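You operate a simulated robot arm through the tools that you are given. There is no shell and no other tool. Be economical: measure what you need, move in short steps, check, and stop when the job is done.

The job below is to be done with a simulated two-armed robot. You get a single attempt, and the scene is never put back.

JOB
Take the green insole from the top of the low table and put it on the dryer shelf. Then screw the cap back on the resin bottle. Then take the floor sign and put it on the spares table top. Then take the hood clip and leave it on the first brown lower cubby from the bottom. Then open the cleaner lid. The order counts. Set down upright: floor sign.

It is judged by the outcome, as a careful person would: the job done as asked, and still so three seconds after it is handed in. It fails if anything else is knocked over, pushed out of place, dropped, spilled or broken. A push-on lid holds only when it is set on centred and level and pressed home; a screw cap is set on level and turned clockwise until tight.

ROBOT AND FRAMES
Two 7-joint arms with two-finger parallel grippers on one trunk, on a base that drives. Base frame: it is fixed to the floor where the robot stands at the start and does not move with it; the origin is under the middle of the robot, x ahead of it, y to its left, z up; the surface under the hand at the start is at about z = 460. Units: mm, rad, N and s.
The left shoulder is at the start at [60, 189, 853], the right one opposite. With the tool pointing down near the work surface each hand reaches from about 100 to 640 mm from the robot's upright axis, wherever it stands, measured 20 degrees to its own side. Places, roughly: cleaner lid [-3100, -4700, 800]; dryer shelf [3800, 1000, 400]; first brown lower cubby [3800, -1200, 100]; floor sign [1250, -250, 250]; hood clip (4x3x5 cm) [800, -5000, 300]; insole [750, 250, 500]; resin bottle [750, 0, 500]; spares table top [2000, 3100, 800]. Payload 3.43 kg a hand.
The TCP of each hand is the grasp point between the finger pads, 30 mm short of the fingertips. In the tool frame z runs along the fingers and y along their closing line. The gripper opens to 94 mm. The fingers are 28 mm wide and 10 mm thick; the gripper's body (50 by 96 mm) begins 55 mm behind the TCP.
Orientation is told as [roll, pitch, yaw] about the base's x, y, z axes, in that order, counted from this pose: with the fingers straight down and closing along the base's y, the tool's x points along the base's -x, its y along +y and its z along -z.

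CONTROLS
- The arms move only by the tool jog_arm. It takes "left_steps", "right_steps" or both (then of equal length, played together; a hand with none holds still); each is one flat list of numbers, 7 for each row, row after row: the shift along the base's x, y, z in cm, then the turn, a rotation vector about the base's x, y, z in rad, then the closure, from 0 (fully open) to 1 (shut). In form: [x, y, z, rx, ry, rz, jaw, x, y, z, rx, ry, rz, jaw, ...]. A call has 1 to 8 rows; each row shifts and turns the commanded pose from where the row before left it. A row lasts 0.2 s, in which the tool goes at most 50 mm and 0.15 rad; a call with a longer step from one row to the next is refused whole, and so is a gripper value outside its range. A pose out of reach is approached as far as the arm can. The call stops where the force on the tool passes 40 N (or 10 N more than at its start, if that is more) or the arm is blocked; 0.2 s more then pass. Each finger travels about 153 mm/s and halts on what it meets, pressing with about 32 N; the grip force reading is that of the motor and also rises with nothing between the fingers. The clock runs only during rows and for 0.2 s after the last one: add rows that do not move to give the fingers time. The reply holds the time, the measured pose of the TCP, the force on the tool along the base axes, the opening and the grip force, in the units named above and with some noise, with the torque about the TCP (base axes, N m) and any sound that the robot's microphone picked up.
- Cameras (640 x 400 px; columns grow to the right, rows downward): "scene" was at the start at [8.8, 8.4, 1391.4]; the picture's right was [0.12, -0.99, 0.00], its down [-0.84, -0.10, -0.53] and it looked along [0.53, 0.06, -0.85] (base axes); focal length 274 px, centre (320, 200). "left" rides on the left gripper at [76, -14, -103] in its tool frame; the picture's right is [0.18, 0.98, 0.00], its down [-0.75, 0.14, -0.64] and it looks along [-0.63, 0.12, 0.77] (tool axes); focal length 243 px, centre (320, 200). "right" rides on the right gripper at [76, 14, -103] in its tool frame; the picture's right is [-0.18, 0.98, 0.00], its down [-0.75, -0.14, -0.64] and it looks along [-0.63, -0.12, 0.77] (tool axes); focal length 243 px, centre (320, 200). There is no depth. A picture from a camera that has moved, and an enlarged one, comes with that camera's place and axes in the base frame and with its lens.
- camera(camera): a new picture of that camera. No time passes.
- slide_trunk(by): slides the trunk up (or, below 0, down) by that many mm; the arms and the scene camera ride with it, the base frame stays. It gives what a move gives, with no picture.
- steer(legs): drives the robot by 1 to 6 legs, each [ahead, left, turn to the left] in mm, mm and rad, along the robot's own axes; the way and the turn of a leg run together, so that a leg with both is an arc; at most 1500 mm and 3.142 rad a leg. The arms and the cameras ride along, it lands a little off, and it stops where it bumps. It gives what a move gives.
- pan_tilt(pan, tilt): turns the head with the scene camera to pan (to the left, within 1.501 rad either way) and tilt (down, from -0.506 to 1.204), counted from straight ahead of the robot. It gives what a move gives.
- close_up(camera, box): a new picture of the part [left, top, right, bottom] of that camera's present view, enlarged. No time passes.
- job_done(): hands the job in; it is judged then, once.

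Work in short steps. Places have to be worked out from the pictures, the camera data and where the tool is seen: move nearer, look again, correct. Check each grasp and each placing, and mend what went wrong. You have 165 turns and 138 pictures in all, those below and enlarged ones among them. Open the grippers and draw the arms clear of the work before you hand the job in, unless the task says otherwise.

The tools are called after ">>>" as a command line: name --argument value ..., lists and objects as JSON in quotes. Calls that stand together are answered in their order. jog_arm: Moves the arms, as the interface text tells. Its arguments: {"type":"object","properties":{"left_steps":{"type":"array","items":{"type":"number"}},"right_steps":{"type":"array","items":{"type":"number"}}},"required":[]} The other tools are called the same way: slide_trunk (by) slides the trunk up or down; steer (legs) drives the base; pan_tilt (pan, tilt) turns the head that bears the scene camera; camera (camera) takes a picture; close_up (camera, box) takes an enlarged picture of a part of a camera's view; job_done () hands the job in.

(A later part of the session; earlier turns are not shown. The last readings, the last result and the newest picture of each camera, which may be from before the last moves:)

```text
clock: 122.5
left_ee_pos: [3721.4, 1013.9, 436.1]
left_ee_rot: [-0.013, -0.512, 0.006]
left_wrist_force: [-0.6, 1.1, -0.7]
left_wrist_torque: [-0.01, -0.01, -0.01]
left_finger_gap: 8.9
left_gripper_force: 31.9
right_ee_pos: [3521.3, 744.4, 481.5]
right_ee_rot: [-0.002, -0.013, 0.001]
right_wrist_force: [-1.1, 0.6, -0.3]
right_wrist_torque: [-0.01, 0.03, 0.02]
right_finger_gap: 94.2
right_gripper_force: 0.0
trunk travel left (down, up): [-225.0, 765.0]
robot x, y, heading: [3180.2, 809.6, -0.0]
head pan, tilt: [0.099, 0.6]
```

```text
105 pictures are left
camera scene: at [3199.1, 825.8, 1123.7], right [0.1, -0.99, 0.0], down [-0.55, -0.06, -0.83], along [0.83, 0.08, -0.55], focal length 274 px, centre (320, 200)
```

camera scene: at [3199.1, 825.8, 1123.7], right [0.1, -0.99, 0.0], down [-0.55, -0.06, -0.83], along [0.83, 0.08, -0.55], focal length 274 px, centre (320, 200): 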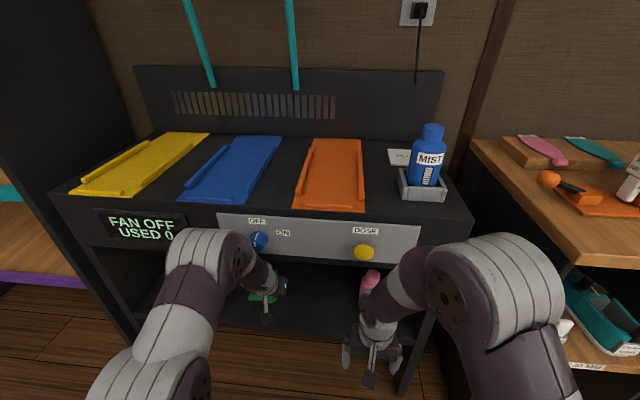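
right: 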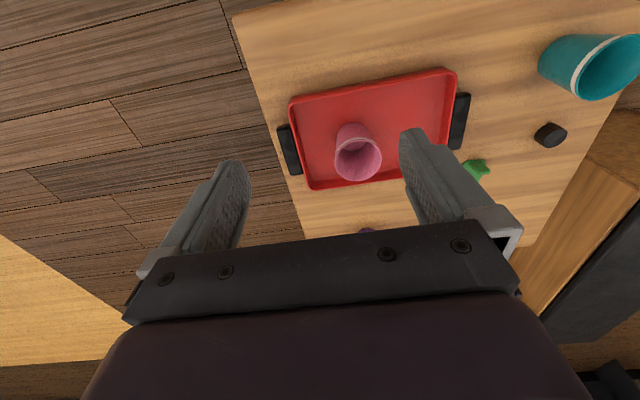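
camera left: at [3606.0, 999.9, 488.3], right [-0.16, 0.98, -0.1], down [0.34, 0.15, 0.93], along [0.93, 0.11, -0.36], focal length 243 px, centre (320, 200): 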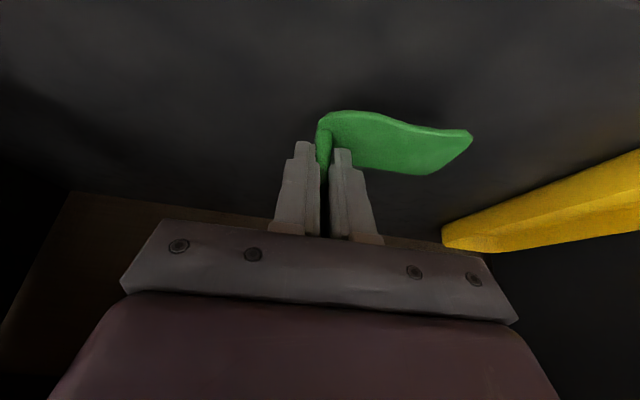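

The right hand shifted 7 mm back and the left lags 15 mm: something on the left arm may be touching the panel. I zoom to check before going on.

>>> close_up --camera "scene" --box '[120, 190, 340, 330]'

```text
2.86 times, centred on (230, 260) of scene
camera zoom: at [3199.1, 825.8, 1123.7], right [0.1, -0.99, 0.0], down [-0.55, -0.06, -0.83], along [0.83, 0.08, -0.55], focal length 782 px, centre (577, 29)
```

zoom: 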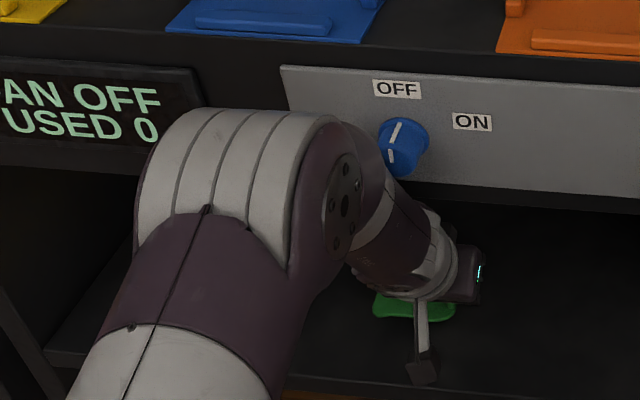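

The elbow is pressing the panel beside the knob. I withdraw the hand, then lower the trunk further while raising the hand relative to it so the elbow passes under.

>>> jog_arm --left_steps '[-2, 0, 0, 0, 0, 0, 1, -3, 0, 0, 0, 0, 0, 1, -3, 0, 0, 0, 0, 0, 1, -3, 0, 0, 0, 0, 0, 1, -4, 0, 0, 0, 0, 0, 1, -4, 0, 0, 0, 0, 0, 1]'

>>> steer --legs '[[-60, 0, 0]]'

>>> slide_trunk --by -200

>>> jog_arm --left_steps '[0, 0, 4, 0, 0, 0, 1, 0, 0, 4, 0, 0, 0, 1, 0, 0, 4, 0, 0, 0, 1, 0, 0, 4, 0, 0, 0, 1, 0, 0, 3, 0, 0, 0, 1]'

>>> camera --camera "scene"

```text
clock: 123.9
left_ee_pos: [3542.5, 1022.7, 438.2]
left_ee_rot: [-0.018, -0.519, -0.006]
left_wrist_force: [-0.9, 0.9, -0.6]
left_wrist_torque: [-0.01, -0.06, -0.01]
left_finger_gap: 8.7
left_gripper_force: 32.1
left hand out of reach, approached as far as the arm can: row 5, 6
right_ee_pos: [3529.2, 741.5, 478.7]
right_ee_rot: [-0.001, 0.001, -0.002]
right_wrist_force: [0.0, 0.0, -0.3]
right_wrist_torque: [0.0, 0.0, -0.02]
right_finger_gap: 93.8
right_gripper_force: 0.1
trunk travel left (down, up): [-225.0, 765.0]
robot x, y, heading: [3184.7, 813.9, -0.001]
head pan, tilt: [0.099, 0.6]
```

```text
clock: 124.8
left_ee_pos: [3482.4, 1023.0, 438.4]
left_ee_rot: [-0.018, -0.518, -0.005]
left_wrist_force: [-0.1, -0.6, 0.7]
left_wrist_torque: [0.02, -0.01, -0.01]
left_finger_gap: 8.9
left_gripper_force: 32.0
right_ee_pos: [3467.0, 739.8, 478.4]
right_ee_rot: [0.0, 0.002, -0.003]
right_wrist_force: [0.0, -0.7, 0.3]
right_wrist_torque: [0.03, 0.01, 0.04]
right_finger_gap: 94.5
right_gripper_force: 0.1
trunk travel left (down, up): [-225.0, 765.0]
robot x, y, heading: [3127.7, 813.9, -0.004]
head pan, tilt: [0.099, 0.6]
```

```text
clock: 127.0
left_ee_pos: [3481.6, 1022.1, 236.9]
left_ee_rot: [-0.017, -0.516, -0.004]
left_wrist_force: [-0.3, 0.1, -0.6]
left_wrist_torque: [-0.01, 0.01, 0.01]
left_finger_gap: 8.8
left_gripper_force: 31.9
right_ee_pos: [3467.6, 741.3, 278.0]
right_ee_rot: [0.0, -0.002, -0.004]
right_wrist_force: [0.9, -0.7, 0.7]
right_wrist_torque: [0.0, 0.02, 0.01]
right_finger_gap: 94.0
right_gripper_force: 0.1
trunk travel left (down, up): [-25.0, 965.0]
robot x, y, heading: [3125.3, 814.1, -0.004]
head pan, tilt: [0.099, 0.6]
```

```text
clock: 128.2
left_ee_pos: [3485.1, 1018.5, 415.2]
left_ee_rot: [-0.019, -0.515, -0.002]
left_wrist_force: [0.3, 0.0, 0.4]
left_wrist_torque: [-0.02, 0.01, 0.01]
left_finger_gap: 8.7
left_gripper_force: 31.7
left hand out of reach, approached as far as the arm can: row 4
right_ee_pos: [3467.4, 740.3, 278.4]
right_ee_rot: [0.0, -0.001, -0.005]
right_wrist_force: [0.2, -0.4, -0.3]
right_wrist_torque: [-0.02, -0.04, 0.01]
right_finger_gap: 93.9
right_gripper_force: 0.0
trunk travel left (down, up): [-25.0, 965.0]
robot x, y, heading: [3127.8, 813.4, -0.006]
head pan, tilt: [0.099, 0.6]
```

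```text
103 pictures are left
camera scene: at [3153.9, 822.8, 924.2], right [0.1, -1.0, 0.0], down [-0.56, -0.05, -0.82], along [0.82, 0.08, -0.57], focal length 274 px, centre (320, 200)
```

scene: 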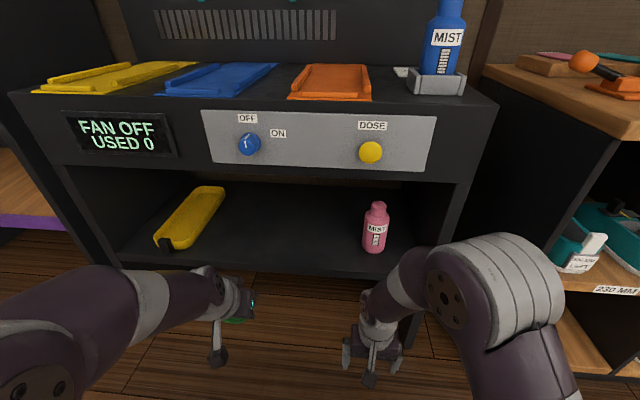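

Now the arm is low and clear of the panel. I advance 60 mm and reach in again at a slightly higher level.

>>> steer --legs '[[60, 0, 0.004]]'

>>> jog_arm --left_steps '[1, 0, 1.5, 0, 0, 0, 1, 3, 0, 1, 0, 0, 0, 1, 4, 0, 0, 0, 0, 0, 1, 4, 0, 0, 0, 0, 0, 1, 4, 0, 0, 0, 0, 0, 1, 3.3, 0, 0, 0, 0, 0, 1]'

>>> camera --camera "left"

>>> camera --camera "scene"

```text
clock: 129.2
left_ee_pos: [3544.4, 1019.6, 414.9]
left_ee_rot: [-0.017, -0.516, 0.0]
left_wrist_force: [-0.6, -1.1, 0.5]
left_wrist_torque: [0.03, 0.0, 0.02]
left_finger_gap: 8.7
left_gripper_force: 31.9
right_ee_pos: [3528.0, 742.8, 278.3]
right_ee_rot: [0.002, 0.0, 0.001]
right_wrist_force: [0.5, -0.1, -0.9]
right_wrist_torque: [0.0, 0.05, -0.01]
right_finger_gap: 94.0
right_gripper_force: 0.0
trunk travel left (down, up): [-25.0, 965.0]
robot x, y, heading: [3187.9, 813.4, 0.001]
head pan, tilt: [0.099, 0.6]
```

```text
clock: 130.6
left_ee_pos: [3723.3, 1022.6, 440.0]
left_ee_rot: [-0.017, -0.512, 0.002]
left_wrist_force: [0.6, -0.1, -0.4]
left_wrist_torque: [-0.01, -0.03, -0.02]
left_finger_gap: 9.2
left_gripper_force: 32.2
right_ee_pos: [3520.4, 742.2, 282.1]
right_ee_rot: [0.001, -0.014, 0.004]
right_wrist_force: [-0.2, 1.0, -1.0]
right_wrist_torque: [0.01, 0.0, -0.03]
right_finger_gap: 94.2
right_gripper_force: 0.0
trunk travel left (down, up): [-25.0, 965.0]
robot x, y, heading: [3180.3, 816.0, 0.006]
head pan, tilt: [0.099, 0.6]
```

```text
102 pictures are left
camera left: at [3606.3, 1009.0, 492.2], right [-0.15, 0.98, -0.11], down [0.34, 0.15, 0.93], along [0.93, 0.11, -0.36], focal length 243 px, centre (320, 200)
```

left: 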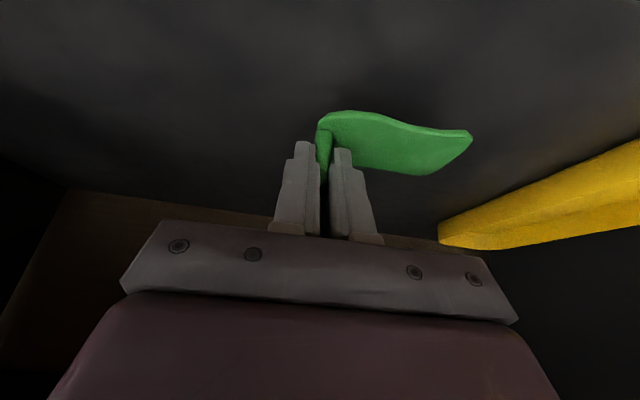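

```text
101 pictures are left
camera scene: at [3198.0, 822.1, 922.9], right [0.1, -0.99, 0.0], down [-0.55, -0.06, -0.83], along [0.83, 0.09, -0.55], focal length 274 px, centre (320, 200)
```

scene: 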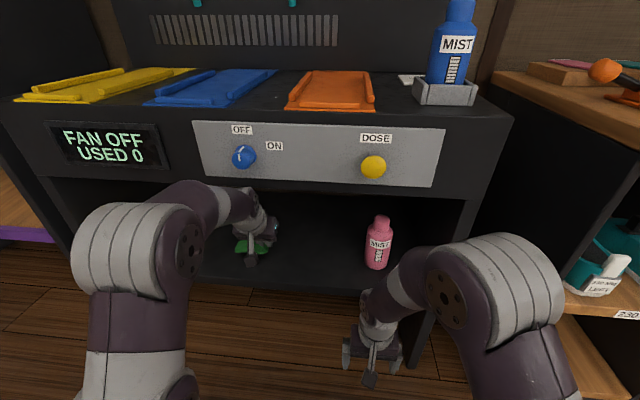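

Same stop at x≈3723 with a different elbow: it is the wrist meeting the panel's lower edge since the hand is still high. I back off 20 mm and lower toward the shelf.

>>> jog_arm --left_steps '[-2, 0, 0, 0, 0, 0, 1, 0, 0, -2, 0, 0, 0, 1, 0, 0, -1.5, 0, 0, 0, 1]'

>>> camera --camera "left"

>>> close_up --camera "scene" --box '[180, 170, 340, 300]'

```text
clock: 131.4
left_ee_pos: [3718.1, 1021.5, 407.2]
left_ee_rot: [-0.016, -0.517, -0.001]
left_wrist_force: [0.0, -1.2, 0.0]
left_wrist_torque: [0.03, -0.02, 0.02]
left_finger_gap: 8.8
left_gripper_force: 32.1
right_ee_pos: [3529.7, 742.0, 278.0]
right_ee_rot: [-0.001, 0.001, 0.0]
right_wrist_force: [0.7, 0.1, 0.0]
right_wrist_torque: [-0.01, 0.0, 0.0]
right_finger_gap: 93.7
right_gripper_force: 0.0
trunk travel left (down, up): [-25.0, 965.0]
robot x, y, heading: [3187.9, 813.3, -0.007]
head pan, tilt: [0.099, 0.6]
```

```text
100 pictures are left
camera left: at [3602.3, 1008.6, 458.3], right [-0.15, 0.98, -0.11], down [0.34, 0.15, 0.93], along [0.93, 0.1, -0.36], focal length 243 px, centre (320, 200)
```

left: 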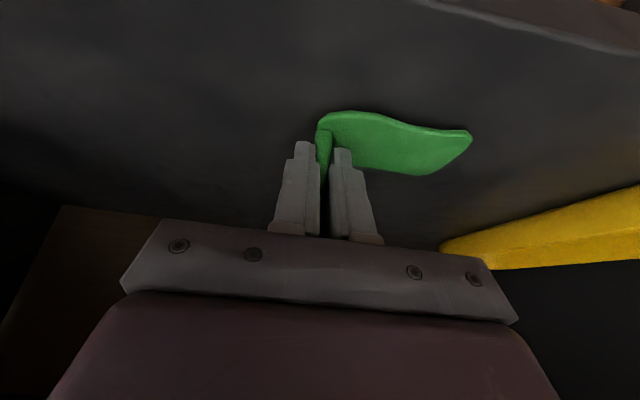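

```text
3.08 times, centred on (260, 235) of scene
camera zoom: at [3215.3, 822.9, 924.5], right [0.1, -0.99, 0.0], down [-0.56, -0.06, -0.83], along [0.82, 0.08, -0.56], focal length 843 px, centre (505, 92)
```

zoom: 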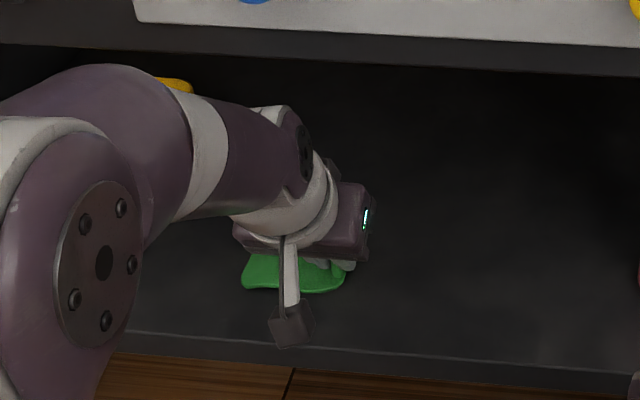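

Free again, insole level over the shelf about 40 mm inside the edge. I lower in small steps until a contact force shows.

>>> jog_arm --left_steps '[0.5, 0, -0.8, 0, 0, 0, 1, 0, 0, -0.5, 0, 0, 0, 1, 0, 0, 0, 0, 0, 0, 1]'

>>> jog_arm --left_steps '[0, 0, -0.4, 0, 0, 0, 1, 0, 0, 0, 0, 0, 0, 1]'

>>> close_up --camera "left" --box '[260, 60, 500, 210]'

```text
clock: 132.2
left_ee_pos: [3724.3, 1020.9, 400.4]
left_ee_rot: [-0.013, -0.54, -0.002]
left_wrist_force: [0.5, 0.5, 18.7]
left_wrist_torque: [0.55, 0.19, 0.08]
left_finger_gap: 8.8
left_gripper_force: 31.6
right_ee_pos: [3527.3, 741.6, 278.9]
right_ee_rot: [0.001, -0.001, 0.001]
right_wrist_force: [-0.5, -0.4, 0.4]
right_wrist_torque: [0.0, 0.02, 0.01]
right_finger_gap: 93.9
right_gripper_force: 0.0
trunk travel left (down, up): [-25.0, 965.0]
robot x, y, heading: [3185.9, 811.1, -0.0]
head pan, tilt: [0.099, 0.6]
stopped in row 3 (left hand): the force on the tool passed its limit at 41 N (the readings are from after the stop); the commanded pose is now the measured one
```

```text
clock: 132.8
left_ee_pos: [3728.3, 1021.7, 401.2]
left_ee_rot: [-0.015, -0.549, -0.002]
left_wrist_force: [-0.1, 0.0, 15.7]
left_wrist_torque: [0.5, 0.16, 0.03]
left_finger_gap: 9.1
left_gripper_force: 32.2
right_ee_pos: [3527.2, 742.3, 277.6]
right_ee_rot: [0.0, -0.003, 0.002]
right_wrist_force: [0.1, 0.8, -0.2]
right_wrist_torque: [0.01, 0.03, -0.02]
right_finger_gap: 94.0
right_gripper_force: 0.0
trunk travel left (down, up): [-25.0, 965.0]
robot x, y, heading: [3189.6, 812.8, 0.003]
head pan, tilt: [0.099, 0.6]
stopped in row 2 (left hand): the force on the tool passed its limit at 41 N (the readings are from after the stop); the commanded pose is now the measured one
```

```text
2.67 times, centred on (380, 135) of left
camera zoom: at [3610.2, 1008.9, 448.5], right [-0.15, 0.98, -0.11], down [0.31, 0.15, 0.94], along [0.94, 0.11, -0.32], focal length 647 px, centre (160, 373)
```

zoom: 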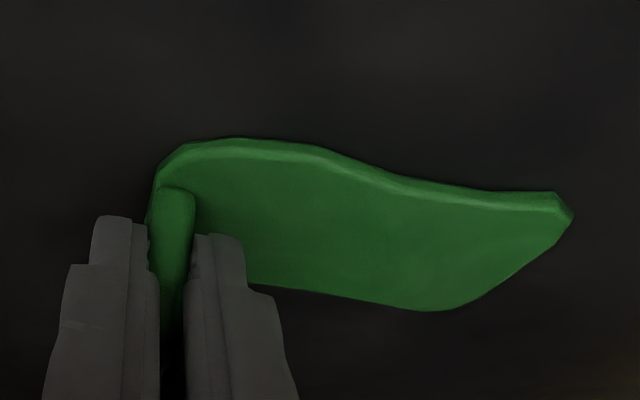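

Contact is made: the insole rests on the shelf at TCP z≈401. I open gently and then back straight out along the tool direction.

>>> jog_arm --left_steps '[0, 0, 0.2, 0, 0, 0, 0.8, 0, 0, 0, 0, 0, 0, 0.6, 0, 0, 0, 0, 0, 0, 0.6]'

>>> jog_arm --left_steps '[-1.2, 0, 2, 0, 0, 0, 0.6, -3, 0, 1.5, 0, 0, 0, 0.6, -4, 0, 0, 0, 0, 0, 0.6, -4, 0, 0, 0, 0, 0, 0.6, -4, 0, 0, 0, 0, 0, 0.6]'

>>> camera --camera "left"

>>> camera --camera "scene"

```text
clock: 133.6
left_ee_pos: [3726.1, 1021.0, 399.4]
left_ee_rot: [-0.015, -0.539, 0.0]
left_wrist_force: [-0.3, -0.3, -0.5]
left_wrist_torque: [-0.01, 0.0, -0.01]
left_finger_gap: 37.7
left_gripper_force: 0.1
right_ee_pos: [3527.4, 740.9, 278.0]
right_ee_rot: [0.001, 0.002, 0.001]
right_wrist_force: [0.2, -0.4, 0.1]
right_wrist_torque: [-0.02, 0.01, 0.01]
right_finger_gap: 94.1
right_gripper_force: 0.0
trunk travel left (down, up): [-25.0, 965.0]
robot x, y, heading: [3186.4, 814.4, -0.004]
head pan, tilt: [0.099, 0.6]
```

```text
clock: 134.8
left_ee_pos: [3563.7, 1023.7, 435.2]
left_ee_rot: [-0.015, -0.539, 0.0]
left_wrist_force: [-0.7, -0.6, 0.0]
left_wrist_torque: [-0.05, -0.01, 0.03]
left_finger_gap: 37.5
left_gripper_force: 0.1
right_ee_pos: [3527.9, 741.9, 277.7]
right_ee_rot: [0.001, -0.001, 0.002]
right_wrist_force: [0.3, 0.7, -1.2]
right_wrist_torque: [-0.01, 0.03, -0.02]
right_finger_gap: 94.1
right_gripper_force: 0.0
trunk travel left (down, up): [-25.0, 965.0]
robot x, y, heading: [3187.5, 810.9, -0.002]
head pan, tilt: [0.099, 0.6]
```

```text
97 pictures are left
camera left: at [3447.1, 1009.0, 483.4], right [-0.15, 0.98, -0.11], down [0.32, 0.15, 0.94], along [0.94, 0.11, -0.33], focal length 243 px, centre (320, 200)
```

left: 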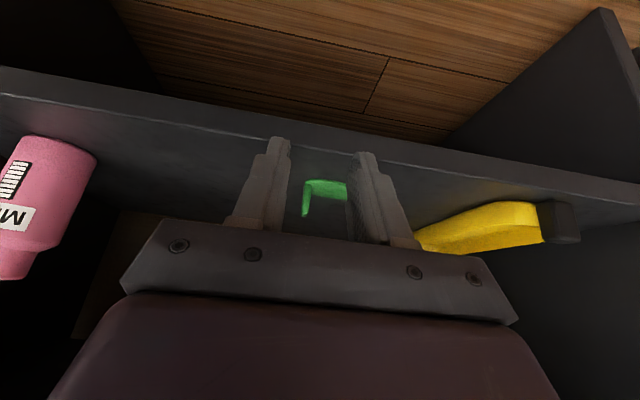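

```text
96 pictures are left
camera scene: at [3214.3, 822.7, 924.3], right [0.1, -0.99, 0.0], down [-0.56, -0.06, -0.82], along [0.82, 0.08, -0.57], focal length 274 px, centre (320, 200)
```

scene: 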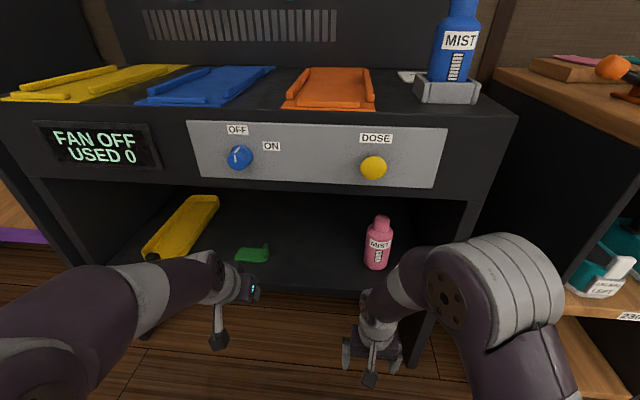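

The insole lies flat on the dryer shelf with its tab up, and nothing was disturbed. Next the cap: I back away, raise the trunk and drive back to the front of the low table.

>>> steer --legs '[[-540, 0, 0]]'

>>> slide_trunk --by 500

>>> steer --legs '[[0, -910, 0], [0, -900, 0], [-1450, 0, 0], [-1450, 0, 0], [0, 1000, 0]]'

>>> jog_arm --left_steps '[0, 0, 0, 0, 0.135, 0, 0, 0, 0, 0, 0, 0.135, 0, 0, 0, 0, 0, 0, 0.135, 0, 0, 0, 0, 0, 0, 0.134, 0, 0]'

>>> pan_tilt --pan 0.1 --tilt 0.85

>>> camera --camera "scene"

```text
clock: 138.0
left_ee_pos: [3017.1, 1020.5, 435.7]
left_ee_rot: [-0.017, -0.541, -0.004]
left_wrist_force: [0.8, -0.1, 0.1]
left_wrist_torque: [-0.01, 0.01, -0.02]
left_finger_gap: 37.8
left_gripper_force: 0.1
right_ee_pos: [2979.0, 742.3, 278.5]
right_ee_rot: [-0.001, 0.0, -0.004]
right_wrist_force: [-0.1, -0.6, -0.2]
right_wrist_torque: [0.02, 0.04, 0.03]
right_finger_gap: 94.2
right_gripper_force: 0.0
trunk travel left (down, up): [-25.0, 965.0]
robot x, y, heading: [2639.8, 814.1, 0.003]
head pan, tilt: [0.099, 0.6]
```

```text
refused: 500 is not a number from -400 to 400
```

```text
clock: 165.5
left_ee_pos: [156.2, 272.4, 435.8]
left_ee_rot: [-0.016, -0.541, -0.057]
left_wrist_force: [0.0, -0.6, -0.4]
left_wrist_torque: [-0.01, 0.0, -0.06]
left_finger_gap: 37.6
left_gripper_force: 0.0
right_ee_pos: [103.3, -5.6, 278.7]
right_ee_rot: [0.0, 0.001, -0.053]
right_wrist_force: [0.1, 0.1, -0.1]
right_wrist_torque: [0.05, 0.01, 0.04]
right_finger_gap: 93.8
right_gripper_force: 0.1
trunk travel left (down, up): [-25.0, 965.0]
robot x, y, heading: [-233.3, 82.2, -0.052]
head pan, tilt: [0.099, 0.6]
```

```text
clock: 166.5
left_ee_pos: [155.9, 272.5, 435.0]
left_ee_rot: [-0.044, -0.026, -0.048]
left_wrist_force: [-0.1, 0.1, 0.0]
left_wrist_torque: [-0.02, -0.01, -0.01]
left_finger_gap: 93.9
left_gripper_force: 0.0
right_ee_pos: [103.6, -5.4, 276.9]
right_ee_rot: [0.0, 0.001, -0.055]
right_wrist_force: [0.4, -0.7, 0.1]
right_wrist_torque: [0.01, -0.01, 0.03]
right_finger_gap: 94.2
right_gripper_force: 0.1
trunk travel left (down, up): [-25.0, 965.0]
robot x, y, heading: [-233.3, 88.7, -0.052]
head pan, tilt: [0.099, 0.6]
```

```text
clock: 167.3
left_ee_pos: [155.9, 272.0, 434.8]
left_ee_rot: [-0.043, -0.026, -0.049]
left_wrist_force: [-0.2, 0.3, 0.0]
left_wrist_torque: [-0.02, 0.0, -0.02]
left_finger_gap: 93.9
left_gripper_force: 0.1
right_ee_pos: [103.8, -6.2, 278.1]
right_ee_rot: [-0.001, 0.0, -0.054]
right_wrist_force: [0.3, 0.5, -0.1]
right_wrist_torque: [0.04, -0.03, -0.01]
right_finger_gap: 93.9
right_gripper_force: 0.1
trunk travel left (down, up): [-25.0, 965.0]
robot x, y, heading: [-233.0, 85.7, -0.056]
head pan, tilt: [0.099, 0.85]
```

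```text
95 pictures are left
camera scene: at [-214.7, 92.5, 903.4], right [0.04, -1.0, 0.0], down [-0.75, -0.03, -0.66], along [0.66, 0.03, -0.75], focal length 274 px, centre (320, 200)
```

scene: 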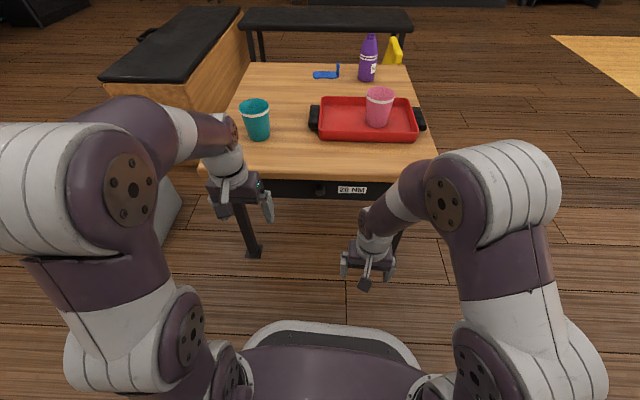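

The trunk rise was refused (limit 400) but the drive was clear. I raise the trunk in two steps, then return to the front position and level the hand.

>>> slide_trunk --by 400

>>> slide_trunk --by 100

>>> jog_arm --left_steps '[0, 0, 2, 0.044, 0.026, 0, 0, 0, 0, 1, 0, 0, 0, 0]'

>>> steer --legs '[[0, -86, 0.055], [235, 0, 0]]'

>>> camera --camera "left"

>>> camera --camera "scene"

```text
clock: 171.1
left_ee_pos: [157.6, 273.0, 835.6]
left_ee_rot: [-0.043, -0.025, -0.049]
left_wrist_force: [-0.9, -0.8, 0.3]
left_wrist_torque: [-0.01, 0.02, -0.01]
left_finger_gap: 94.2
left_gripper_force: 0.0
right_ee_pos: [104.2, -5.3, 678.5]
right_ee_rot: [0.001, -0.001, -0.054]
right_wrist_force: [-0.6, -1.1, 0.3]
right_wrist_torque: [0.01, -0.01, 0.02]
right_finger_gap: 94.0
right_gripper_force: 0.0
trunk travel left (down, up): [-425.0, 565.0]
robot x, y, heading: [-233.6, 85.5, -0.056]
head pan, tilt: [0.099, 0.85]
```

```text
clock: 172.4
left_ee_pos: [155.1, 273.2, 935.1]
left_ee_rot: [-0.044, -0.026, -0.049]
left_wrist_force: [-0.3, 0.1, -0.1]
left_wrist_torque: [0.02, -0.02, 0.02]
left_finger_gap: 94.2
left_gripper_force: 0.1
right_ee_pos: [103.9, -5.1, 778.8]
right_ee_rot: [0.0, 0.0, -0.054]
right_wrist_force: [0.2, 1.6, 0.3]
right_wrist_torque: [0.03, 0.01, 0.02]
right_finger_gap: 94.2
right_gripper_force: 0.0
trunk travel left (down, up): [-525.0, 465.0]
robot x, y, heading: [-231.2, 84.0, -0.057]
head pan, tilt: [0.099, 0.85]
```

```text
clock: 173.0
left_ee_pos: [149.6, 273.4, 933.7]
left_ee_rot: [0.0, 0.001, -0.049]
left_wrist_force: [0.0, 1.1, 0.4]
left_wrist_torque: [0.02, -0.02, -0.01]
left_finger_gap: 94.2
left_gripper_force: 0.0
left hand out of reach, approached as far as the arm can: row 1, 2
right_ee_pos: [104.4, -3.9, 778.3]
right_ee_rot: [0.0, 0.0, -0.055]
right_wrist_force: [-0.5, 0.2, -1.1]
right_wrist_torque: [-0.02, -0.02, -0.02]
right_finger_gap: 94.1
right_gripper_force: 0.1
trunk travel left (down, up): [-525.0, 465.0]
robot x, y, heading: [-234.7, 86.9, -0.054]
head pan, tilt: [0.099, 0.85]
```

```text
clock: 175.4
left_ee_pos: [366.5, 206.8, 933.7]
left_ee_rot: [0.0, 0.002, 0.008]
left_wrist_force: [-0.6, -0.1, 0.0]
left_wrist_torque: [0.01, 0.01, -0.02]
left_finger_gap: 94.0
left_gripper_force: 0.0
right_ee_pos: [336.1, -73.1, 778.0]
right_ee_rot: [0.0, 0.0, 0.001]
right_wrist_force: [0.1, -0.7, 0.2]
right_wrist_torque: [-0.04, -0.02, 0.01]
right_finger_gap: 94.0
right_gripper_force: 0.1
trunk travel left (down, up): [-525.0, 465.0]
robot x, y, heading: [-4.0, -0.6, 0.0]
head pan, tilt: [0.099, 0.85]
```

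```text
94 pictures are left
camera left: at [292.1, 191.7, 1036.0], right [-0.19, 0.98, 0.0], down [0.75, 0.15, 0.64], along [0.63, 0.12, -0.77], focal length 243 px, centre (320, 200)
```

left: 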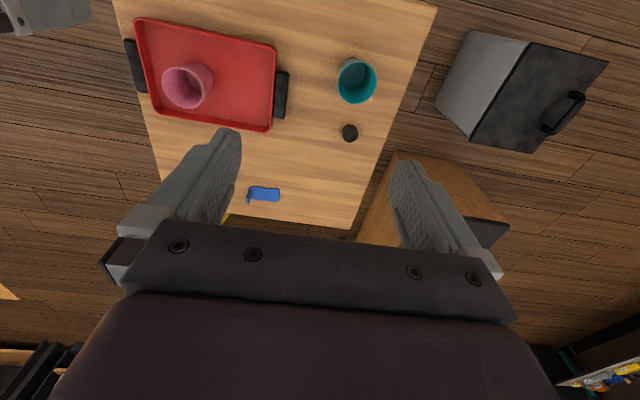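

```text
93 pictures are left
camera scene: at [13.3, 6.6, 1403.4], right [0.1, -0.99, 0.0], down [-0.75, -0.08, -0.66], along [0.66, 0.07, -0.75], focal length 274 px, centre (320, 200)
```

scene: 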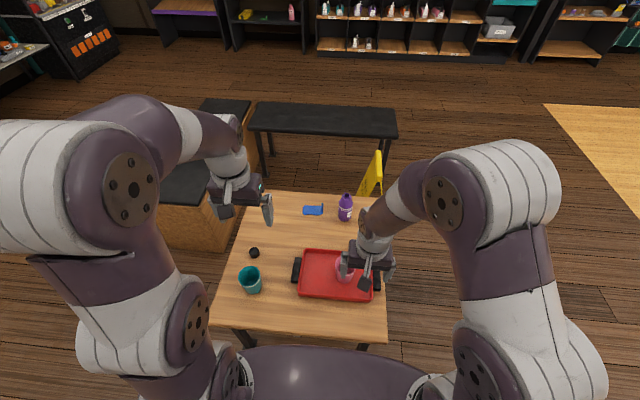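

Cap at about [527,309]. I bring the left hand above it to z≈600.

>>> jog_arm --left_steps '[2, 1.3, -4, 0, 0, 0, 0, 2, 1.3, -4.3, 0, 0, 0, 0, 2, 1.3, -4.3, 0, 0, 0, 0, 2, 1.3, -4.3, 0, 0, 0, 0, 2, 1.3, -4.3, 0, 0, 0, 0, 2, 1.3, -4.3, 0, 0, 0, 0, 2, 1.3, -4.3, 0, 0, 0, 0, 2, 1.1, -3.6, 0, 0, 0, 0]'

>>> camera --camera "left"

```text
clock: 177.2
left_ee_pos: [526.0, 311.9, 596.3]
left_ee_rot: [-0.001, 0.003, 0.006]
left_wrist_force: [0.2, 0.0, 0.4]
left_wrist_torque: [0.01, -0.01, 0.02]
left_finger_gap: 93.9
left_gripper_force: 0.0
right_ee_pos: [335.9, -72.6, 777.2]
right_ee_rot: [0.0, 0.0, 0.002]
right_wrist_force: [0.3, 0.3, 0.7]
right_wrist_torque: [0.0, 0.01, -0.02]
right_finger_gap: 94.2
right_gripper_force: 0.0
trunk travel left (down, up): [-525.0, 465.0]
robot x, y, heading: [-5.1, -3.1, 0.003]
head pan, tilt: [0.099, 0.85]
```

```text
92 pictures are left
camera left: at [450.4, 295.9, 698.7], right [-0.19, 0.98, 0.0], down [0.75, 0.15, 0.64], along [0.63, 0.12, -0.77], focal length 243 px, centre (320, 200)
```

left: 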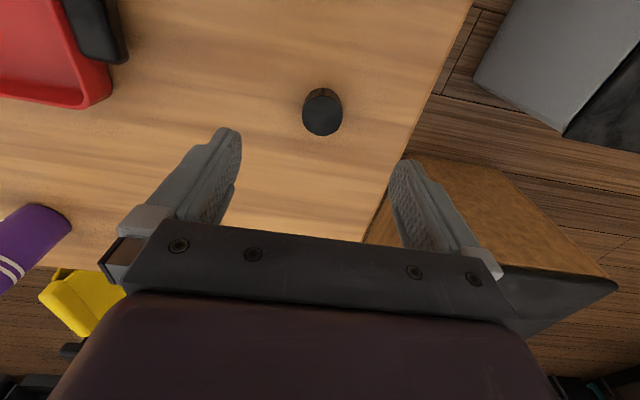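

Cap centre ≈[530,312], Ø35 mm, top z≈484. I descend to TCP z≈498 and grip its upper part.

>>> jog_arm --left_steps '[0.4, 0, -3.5, 0, 0, -0.006, 0.2, 0, 0, -3.5, 0, 0, 0, 0.2, 0, 0, -2.8, 0, 0, 0, 0.2, 0, 0, 0, 0, 0, 0, 1, 0, 0, 0, 0, 0, 0, 1, 0, 0, 0, 0, 0, 0, 1]'

>>> jog_arm --left_steps '[0, 0, 1.5, 0, 0, 0, 1, 0, 0, 2, 0, 0, 0, 1, 0, 0, 2, 0, 0, 0, 1]'

>>> camera --camera "left"

```text
clock: 178.7
left_ee_pos: [528.5, 309.0, 502.3]
left_ee_rot: [-0.001, 0.0, 0.002]
left_wrist_force: [0.4, 0.6, 0.3]
left_wrist_torque: [0.0, -0.01, 0.02]
left_finger_gap: 29.9
left_gripper_force: 32.4
right_ee_pos: [335.1, -73.1, 778.8]
right_ee_rot: [0.001, 0.0, 0.002]
right_wrist_force: [-0.4, 1.4, -0.1]
right_wrist_torque: [0.03, -0.04, -0.02]
right_finger_gap: 93.9
right_gripper_force: 0.0
trunk travel left (down, up): [-525.0, 465.0]
robot x, y, heading: [-6.7, 0.5, 0.002]
head pan, tilt: [0.099, 0.85]
```

```text
clock: 179.4
left_ee_pos: [529.5, 310.3, 555.0]
left_ee_rot: [0.001, 0.002, 0.0]
left_wrist_force: [-0.2, 0.5, 0.0]
left_wrist_torque: [0.01, -0.03, 0.02]
left_finger_gap: 29.8
left_gripper_force: 32.3
right_ee_pos: [334.8, -72.6, 779.1]
right_ee_rot: [0.001, -0.001, 0.002]
right_wrist_force: [0.2, 0.3, -0.9]
right_wrist_torque: [-0.02, -0.01, 0.01]
right_finger_gap: 94.0
right_gripper_force: 0.0
trunk travel left (down, up): [-525.0, 465.0]
robot x, y, heading: [-6.2, 0.5, 0.004]
head pan, tilt: [0.099, 0.85]
```

```text
91 pictures are left
camera left: at [453.4, 295.1, 658.2], right [-0.19, 0.98, 0.0], down [0.75, 0.14, 0.64], along [0.63, 0.12, -0.77], focal length 243 px, centre (320, 200)
```

left: 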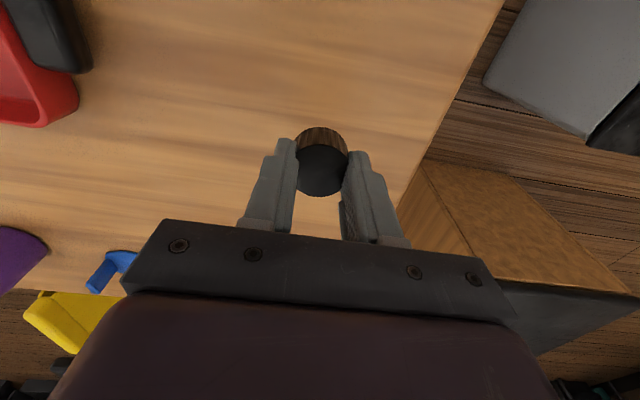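

Cap held level (Ø≈30). I lift it, draw it in, and drive to the table's right side facing +y so both hands reach the bottle.

>>> jog_arm --left_steps '[0, 0, 4, 0, 0, 0, 1, 0, 0, 4, 0, 0, 0, 1, 0, 0, 4, 0, 0, 0, 1, -2, -1, 4, 0, 0, 0, 1, -3, -2, 2, 0, 0, 0, 1, -3, -2, 0, 0, 0, 0, 1, -3, -2, 0, 0, 0, 0, 1]'

>>> steer --legs '[[-300, 0, 0], [0, -750, 0], [1030, 0, 0], [0, 0, 1.571]]'

>>> pan_tilt --pan 0.0 --tilt 0.85

>>> camera --camera "scene"

```text
clock: 181.1
left_ee_pos: [418.6, 240.4, 736.7]
left_ee_rot: [0.0, 0.0, 0.002]
left_wrist_force: [-1.0, -0.2, 0.3]
left_wrist_torque: [0.02, 0.0, -0.02]
left_finger_gap: 29.9
left_gripper_force: 32.5
right_ee_pos: [335.1, -71.8, 778.8]
right_ee_rot: [0.001, -0.002, 0.002]
right_wrist_force: [0.1, 0.5, -0.5]
right_wrist_torque: [-0.01, -0.03, -0.01]
right_finger_gap: 93.9
right_gripper_force: 0.0
trunk travel left (down, up): [-525.0, 465.0]
robot x, y, heading: [-6.2, -1.9, 0.002]
head pan, tilt: [0.099, 0.85]
```

```text
clock: 195.5
left_ee_pos: [484.6, -325.0, 736.4]
left_ee_rot: [-0.001, 0.0, 1.575]
left_wrist_force: [-0.4, 0.5, -0.4]
left_wrist_torque: [0.0, 0.04, 0.0]
left_finger_gap: 33.0
left_gripper_force: 32.4
right_ee_pos: [800.2, -407.2, 778.6]
right_ee_rot: [0.0, 0.0, 1.576]
right_wrist_force: [-0.1, 0.6, 1.3]
right_wrist_torque: [-0.02, 0.02, 0.04]
right_finger_gap: 94.1
right_gripper_force: 0.0
trunk travel left (down, up): [-525.0, 465.0]
robot x, y, heading: [729.9, -749.3, 1.574]
head pan, tilt: [0.099, 0.85]
```

```text
clock: 196.2
left_ee_pos: [483.9, -324.6, 737.0]
left_ee_rot: [0.001, 0.0, 1.573]
left_wrist_force: [0.5, 0.9, 0.1]
left_wrist_torque: [0.0, 0.04, -0.02]
left_finger_gap: 33.2
left_gripper_force: 32.3
right_ee_pos: [799.7, -409.7, 778.4]
right_ee_rot: [-0.001, 0.001, 1.575]
right_wrist_force: [-0.8, 0.0, 0.3]
right_wrist_torque: [0.0, -0.01, -0.01]
right_finger_gap: 93.9
right_gripper_force: 0.1
trunk travel left (down, up): [-525.0, 465.0]
robot x, y, heading: [728.8, -752.4, 1.574]
head pan, tilt: [0.0, 0.85]
```

```text
90 pictures are left
camera scene: at [728.3, -731.9, 1403.4], right [1.0, 0.0, 0.0], down [0.0, -0.75, -0.66], along [0.0, 0.66, -0.75], focal length 274 px, centre (320, 200)
```

scene: 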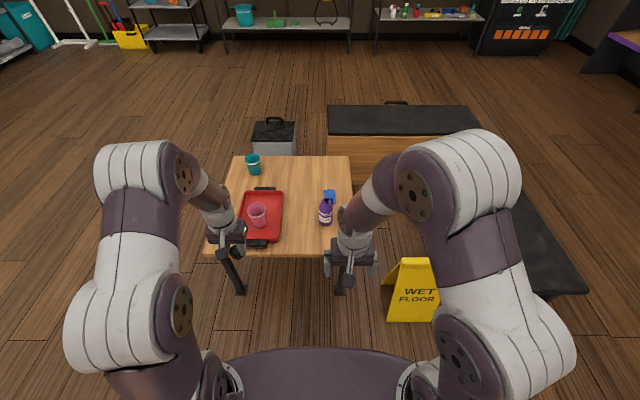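

The bottle is at about [750,-10]. The grip gap changed from 29.9 to 33.0, so I check how the cap sits in the left hand.

>>> close_up --camera "left" --box '[220, 100, 420, 250]'

>>> close_up --camera "scene" --box '[180, 140, 440, 330]'

```text
2.67 times, centred on (320, 175) of left
camera zoom: at [501.2, -401.5, 838.7], right [-0.98, -0.19, 0.0], down [-0.14, 0.75, 0.64], along [-0.12, 0.63, -0.77], focal length 647 px, centre (320, 267)
```

zoom: 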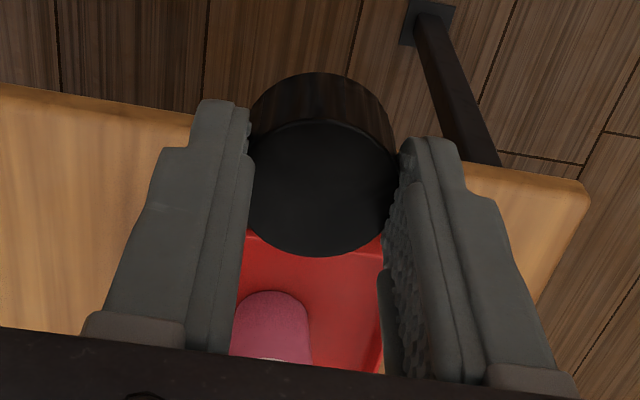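

```text
2.11 times, centred on (310, 235) of scene
camera zoom: at [728.3, -731.9, 1403.4], right [1.0, 0.0, 0.0], down [0.0, -0.75, -0.66], along [0.0, 0.66, -0.75], focal length 577 px, centre (341, 126)
```

zoom: 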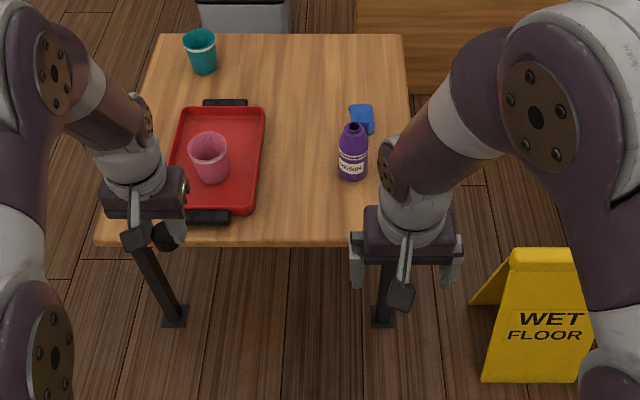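

The cap still sits level within a few degrees. I drive 270 mm ahead and turn the right hand so that it can hold the bottle body from the right (yaw +0.6, tilt ~50°).

>>> steer --legs '[[270, 0, 0]]'

>>> jog_arm --right_steps '[1, 0, -1, 0, 0, 0.15, 0, 1, 0, -1, 0, 0, 0.15, 0, 0.4, 0, -1, 0, 0, 0.15, 0, 0, 0, -1, 0, 0, 0.15, 0, 0, 0, -1, 0.119, 0.082, 0, 0, 0, 0, -1, 0.119, 0.082, 0, 0, 0, 0, -1, 0.119, 0.082, 0, 0, 0, 0, -1, 0.119, 0.082, 0, 0]'

>>> jog_arm --right_steps '[0, 0, -2, 0.119, 0.082, 0, 0, 0, 0, -2, 0.119, 0.082, 0, 0]'

>>> camera --camera "right"

>>> camera --camera "scene"

```text
clock: 198.1
left_ee_pos: [484.0, -48.2, 736.4]
left_ee_rot: [0.0, 0.0, 1.574]
left_wrist_force: [-0.2, 0.0, 1.0]
left_wrist_torque: [0.02, 0.03, 0.0]
left_finger_gap: 33.2
left_gripper_force: 32.0
right_ee_pos: [798.2, -132.4, 778.2]
right_ee_rot: [0.0, 0.0, 1.575]
right_wrist_force: [-0.1, -0.3, -0.6]
right_wrist_torque: [-0.01, -0.01, 0.0]
right_finger_gap: 94.0
right_gripper_force: 0.0
trunk travel left (down, up): [-525.0, 465.0]
robot x, y, heading: [727.6, -473.8, 1.573]
head pan, tilt: [0.0, 0.85]
```

```text
clock: 199.9
left_ee_pos: [484.0, -50.0, 737.8]
left_ee_rot: [-0.001, 0.001, 1.574]
left_wrist_force: [-0.6, -0.6, -0.6]
left_wrist_torque: [-0.01, 0.01, -0.01]
left_finger_gap: 33.3
left_gripper_force: 31.9
right_ee_pos: [810.9, -140.4, 705.8]
right_ee_rot: [0.064, -0.445, 2.17]
right_wrist_force: [0.3, 0.8, 0.1]
right_wrist_torque: [-0.01, 0.01, -0.01]
right_finger_gap: 93.9
right_gripper_force: 0.1
right hand out of reach, approached as far as the arm can: row 7, 8
trunk travel left (down, up): [-525.0, 465.0]
robot x, y, heading: [725.8, -471.5, 1.576]
head pan, tilt: [0.0, 0.85]
```

```text
clock: 200.5
left_ee_pos: [484.4, -49.5, 735.9]
left_ee_rot: [0.0, 0.001, 1.575]
left_wrist_force: [-0.5, 0.4, 0.8]
left_wrist_torque: [-0.04, 0.0, 0.0]
left_finger_gap: 33.4
left_gripper_force: 31.1
right_ee_pos: [811.5, -134.4, 673.4]
right_ee_rot: [0.074, -0.73, 2.166]
right_wrist_force: [0.2, 0.4, -0.2]
right_wrist_torque: [-0.01, 0.01, 0.02]
right_finger_gap: 94.1
right_gripper_force: 0.2
right hand out of reach, approached as far as the arm can: row 2
trunk travel left (down, up): [-525.0, 465.0]
robot x, y, heading: [728.9, -473.6, 1.571]
head pan, tilt: [0.0, 0.85]
```

```text
87 pictures are left
camera right: at [877.6, -241.1, 698.9], right [-0.86, -0.48, 0.18], down [0.08, 0.22, 0.97], along [-0.5, 0.85, -0.16], focal length 243 px, centre (320, 200)
```

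right: 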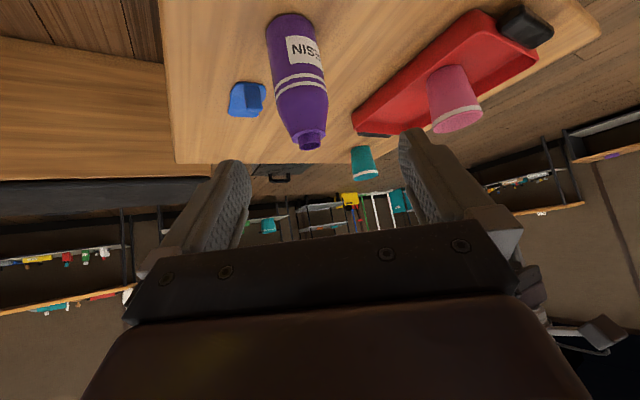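

```text
86 pictures are left
camera scene: at [727.5, -455.2, 1403.4], right [1.0, 0.0, 0.0], down [0.0, -0.75, -0.66], along [0.0, 0.66, -0.75], focal length 274 px, centre (320, 200)
```

scene: 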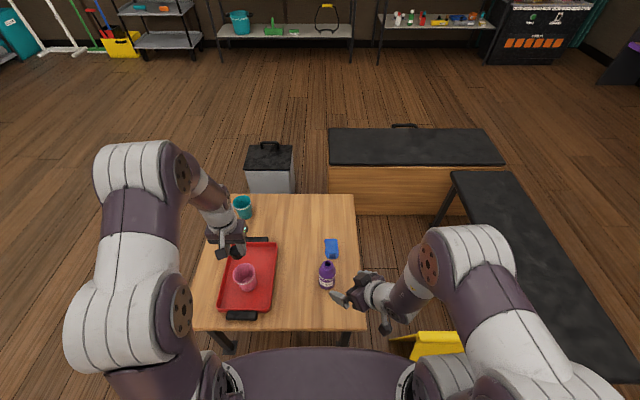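

Bottle mouth triangulates to [751,-18,587], about Ø28. I lower the right hand to z≈510 in front of the bottle.

>>> jog_arm --right_steps '[0.6, 0.4, -3.3, 0, 0, 0, 0, 0.6, 0.4, -3.3, 0, 0, 0, 0, 0, 0, -3.3, 0, 0, 0, 0, 0, 0, -3.3, 0, 0, 0, 0, 0, 0, -3, 0, 0, 0, 0]'

>>> camera --camera "right"

```text
clock: 201.7
left_ee_pos: [484.5, -49.0, 736.3]
left_ee_rot: [0.0, 0.001, 1.574]
left_wrist_force: [-0.4, -0.6, -0.3]
left_wrist_torque: [-0.02, 0.0, 0.03]
left_finger_gap: 33.5
left_gripper_force: 32.3
right_ee_pos: [826.0, -71.0, 538.2]
right_ee_rot: [0.076, -0.729, 2.169]
right_wrist_force: [-0.9, 0.2, -0.7]
right_wrist_torque: [-0.01, 0.02, -0.01]
right_finger_gap: 93.8
right_gripper_force: 0.0
right hand out of reach, approached as far as the arm can: row 1, 2, 3, 4
trunk travel left (down, up): [-525.0, 465.0]
robot x, y, heading: [727.4, -474.2, 1.575]
head pan, tilt: [0.0, 0.85]
```

```text
85 pictures are left
camera right: at [891.5, -178.9, 563.1], right [-0.86, -0.48, 0.18], down [0.08, 0.22, 0.97], along [-0.5, 0.85, -0.16], focal length 243 px, centre (320, 200)
```

right: 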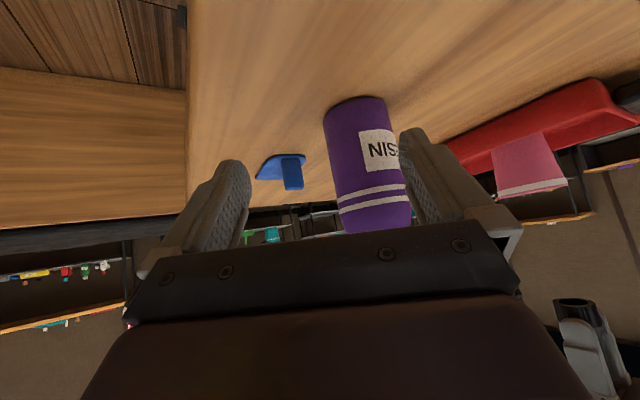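

The hand was pushed forward by its inner reach limit. Backing the base 60 mm puts the hand right in line with the bottle.

>>> steer --legs '[[-60, 0, 0]]'

>>> jog_arm --right_steps '[0, 0, -1.5, 0, 0, 0, 0, 0, 0, -1.5, 0, 0, 0, 0]'

>>> camera --camera "right"

```text
clock: 202.7
left_ee_pos: [485.3, -111.9, 736.8]
left_ee_rot: [0.001, -0.003, 1.573]
left_wrist_force: [-0.5, 0.3, -0.6]
left_wrist_torque: [0.02, -0.02, -0.01]
left_finger_gap: 33.5
left_gripper_force: 32.0
right_ee_pos: [826.7, -132.4, 538.3]
right_ee_rot: [0.074, -0.731, 2.167]
right_wrist_force: [0.3, 0.4, -0.5]
right_wrist_torque: [0.01, -0.02, -0.01]
right_finger_gap: 94.0
right_gripper_force: 0.1
trunk travel left (down, up): [-525.0, 465.0]
robot x, y, heading: [726.9, -534.0, 1.575]
head pan, tilt: [0.0, 0.85]
```

```text
clock: 203.3
left_ee_pos: [485.3, -109.6, 736.1]
left_ee_rot: [-0.001, 0.001, 1.576]
left_wrist_force: [0.0, 0.5, 0.0]
left_wrist_torque: [0.01, 0.01, 0.04]
left_finger_gap: 33.5
left_gripper_force: 32.6
right_ee_pos: [827.3, -131.3, 506.5]
right_ee_rot: [0.076, -0.731, 2.167]
right_wrist_force: [-0.3, 0.5, 1.0]
right_wrist_torque: [-0.01, 0.01, 0.02]
right_finger_gap: 94.1
right_gripper_force: 0.1
trunk travel left (down, up): [-525.0, 465.0]
robot x, y, heading: [729.0, -536.9, 1.575]
head pan, tilt: [0.0, 0.85]
```

```text
84 pictures are left
camera right: at [892.6, -240.1, 532.0], right [-0.86, -0.48, 0.18], down [0.08, 0.22, 0.97], along [-0.5, 0.85, -0.16], focal length 243 px, centre (320, 200)
```

right: 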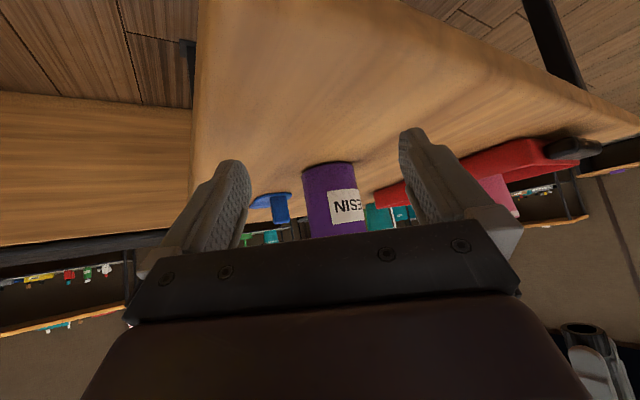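

Well centred. I advance ~136 mm along the hand's heading to the bottle axis and close gently.

>>> jog_arm --right_steps '[-1.9, 2.8, 0, 0, 0, 0, 0, -1.9, 2.8, 0, 0, 0, 0, 0, -1.9, 2.8, 0, 0, 0, 0, 0, -1.7, 2.5, 0, 0, 0, 0, 0]'

>>> camera --camera "right"

>>> close_up --camera "scene" --box '[260, 180, 440, 320]'

```text
clock: 204.3
left_ee_pos: [483.7, -110.5, 736.5]
left_ee_rot: [-0.001, 0.001, 1.573]
left_wrist_force: [0.3, -0.1, 0.0]
left_wrist_torque: [0.0, -0.02, 0.0]
left_finger_gap: 33.1
left_gripper_force: 31.8
right_ee_pos: [752.6, -24.3, 507.8]
right_ee_rot: [0.074, -0.729, 2.167]
right_wrist_force: [-0.4, -0.6, 0.2]
right_wrist_torque: [0.01, 0.01, 0.01]
right_finger_gap: 94.1
right_gripper_force: 0.0
trunk travel left (down, up): [-525.0, 465.0]
robot x, y, heading: [729.8, -536.1, 1.567]
head pan, tilt: [0.0, 0.85]
```

```text
83 pictures are left
camera right: at [816.8, -131.9, 533.2], right [-0.86, -0.48, 0.18], down [0.08, 0.22, 0.97], along [-0.5, 0.85, -0.16], focal length 243 px, centre (320, 200)
```

right: 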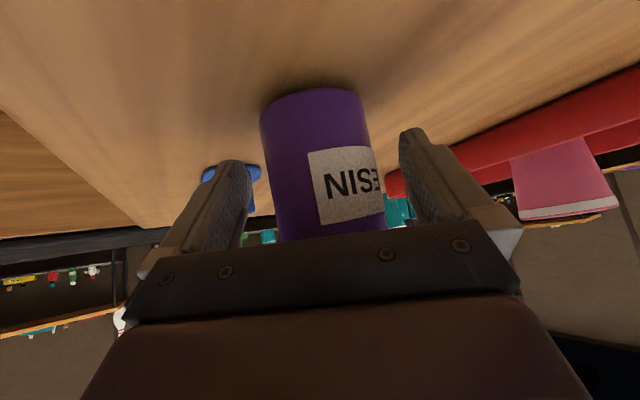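

```text
2.86 times, centred on (350, 250) of scene
camera zoom: at [727.5, -517.2, 1403.4], right [1.0, 0.0, 0.0], down [0.0, -0.75, -0.66], along [0.0, 0.66, -0.75], focal length 782 px, centre (234, 57)
```

zoom: 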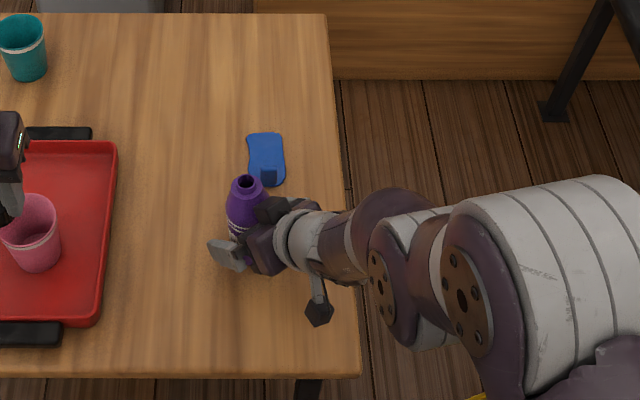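

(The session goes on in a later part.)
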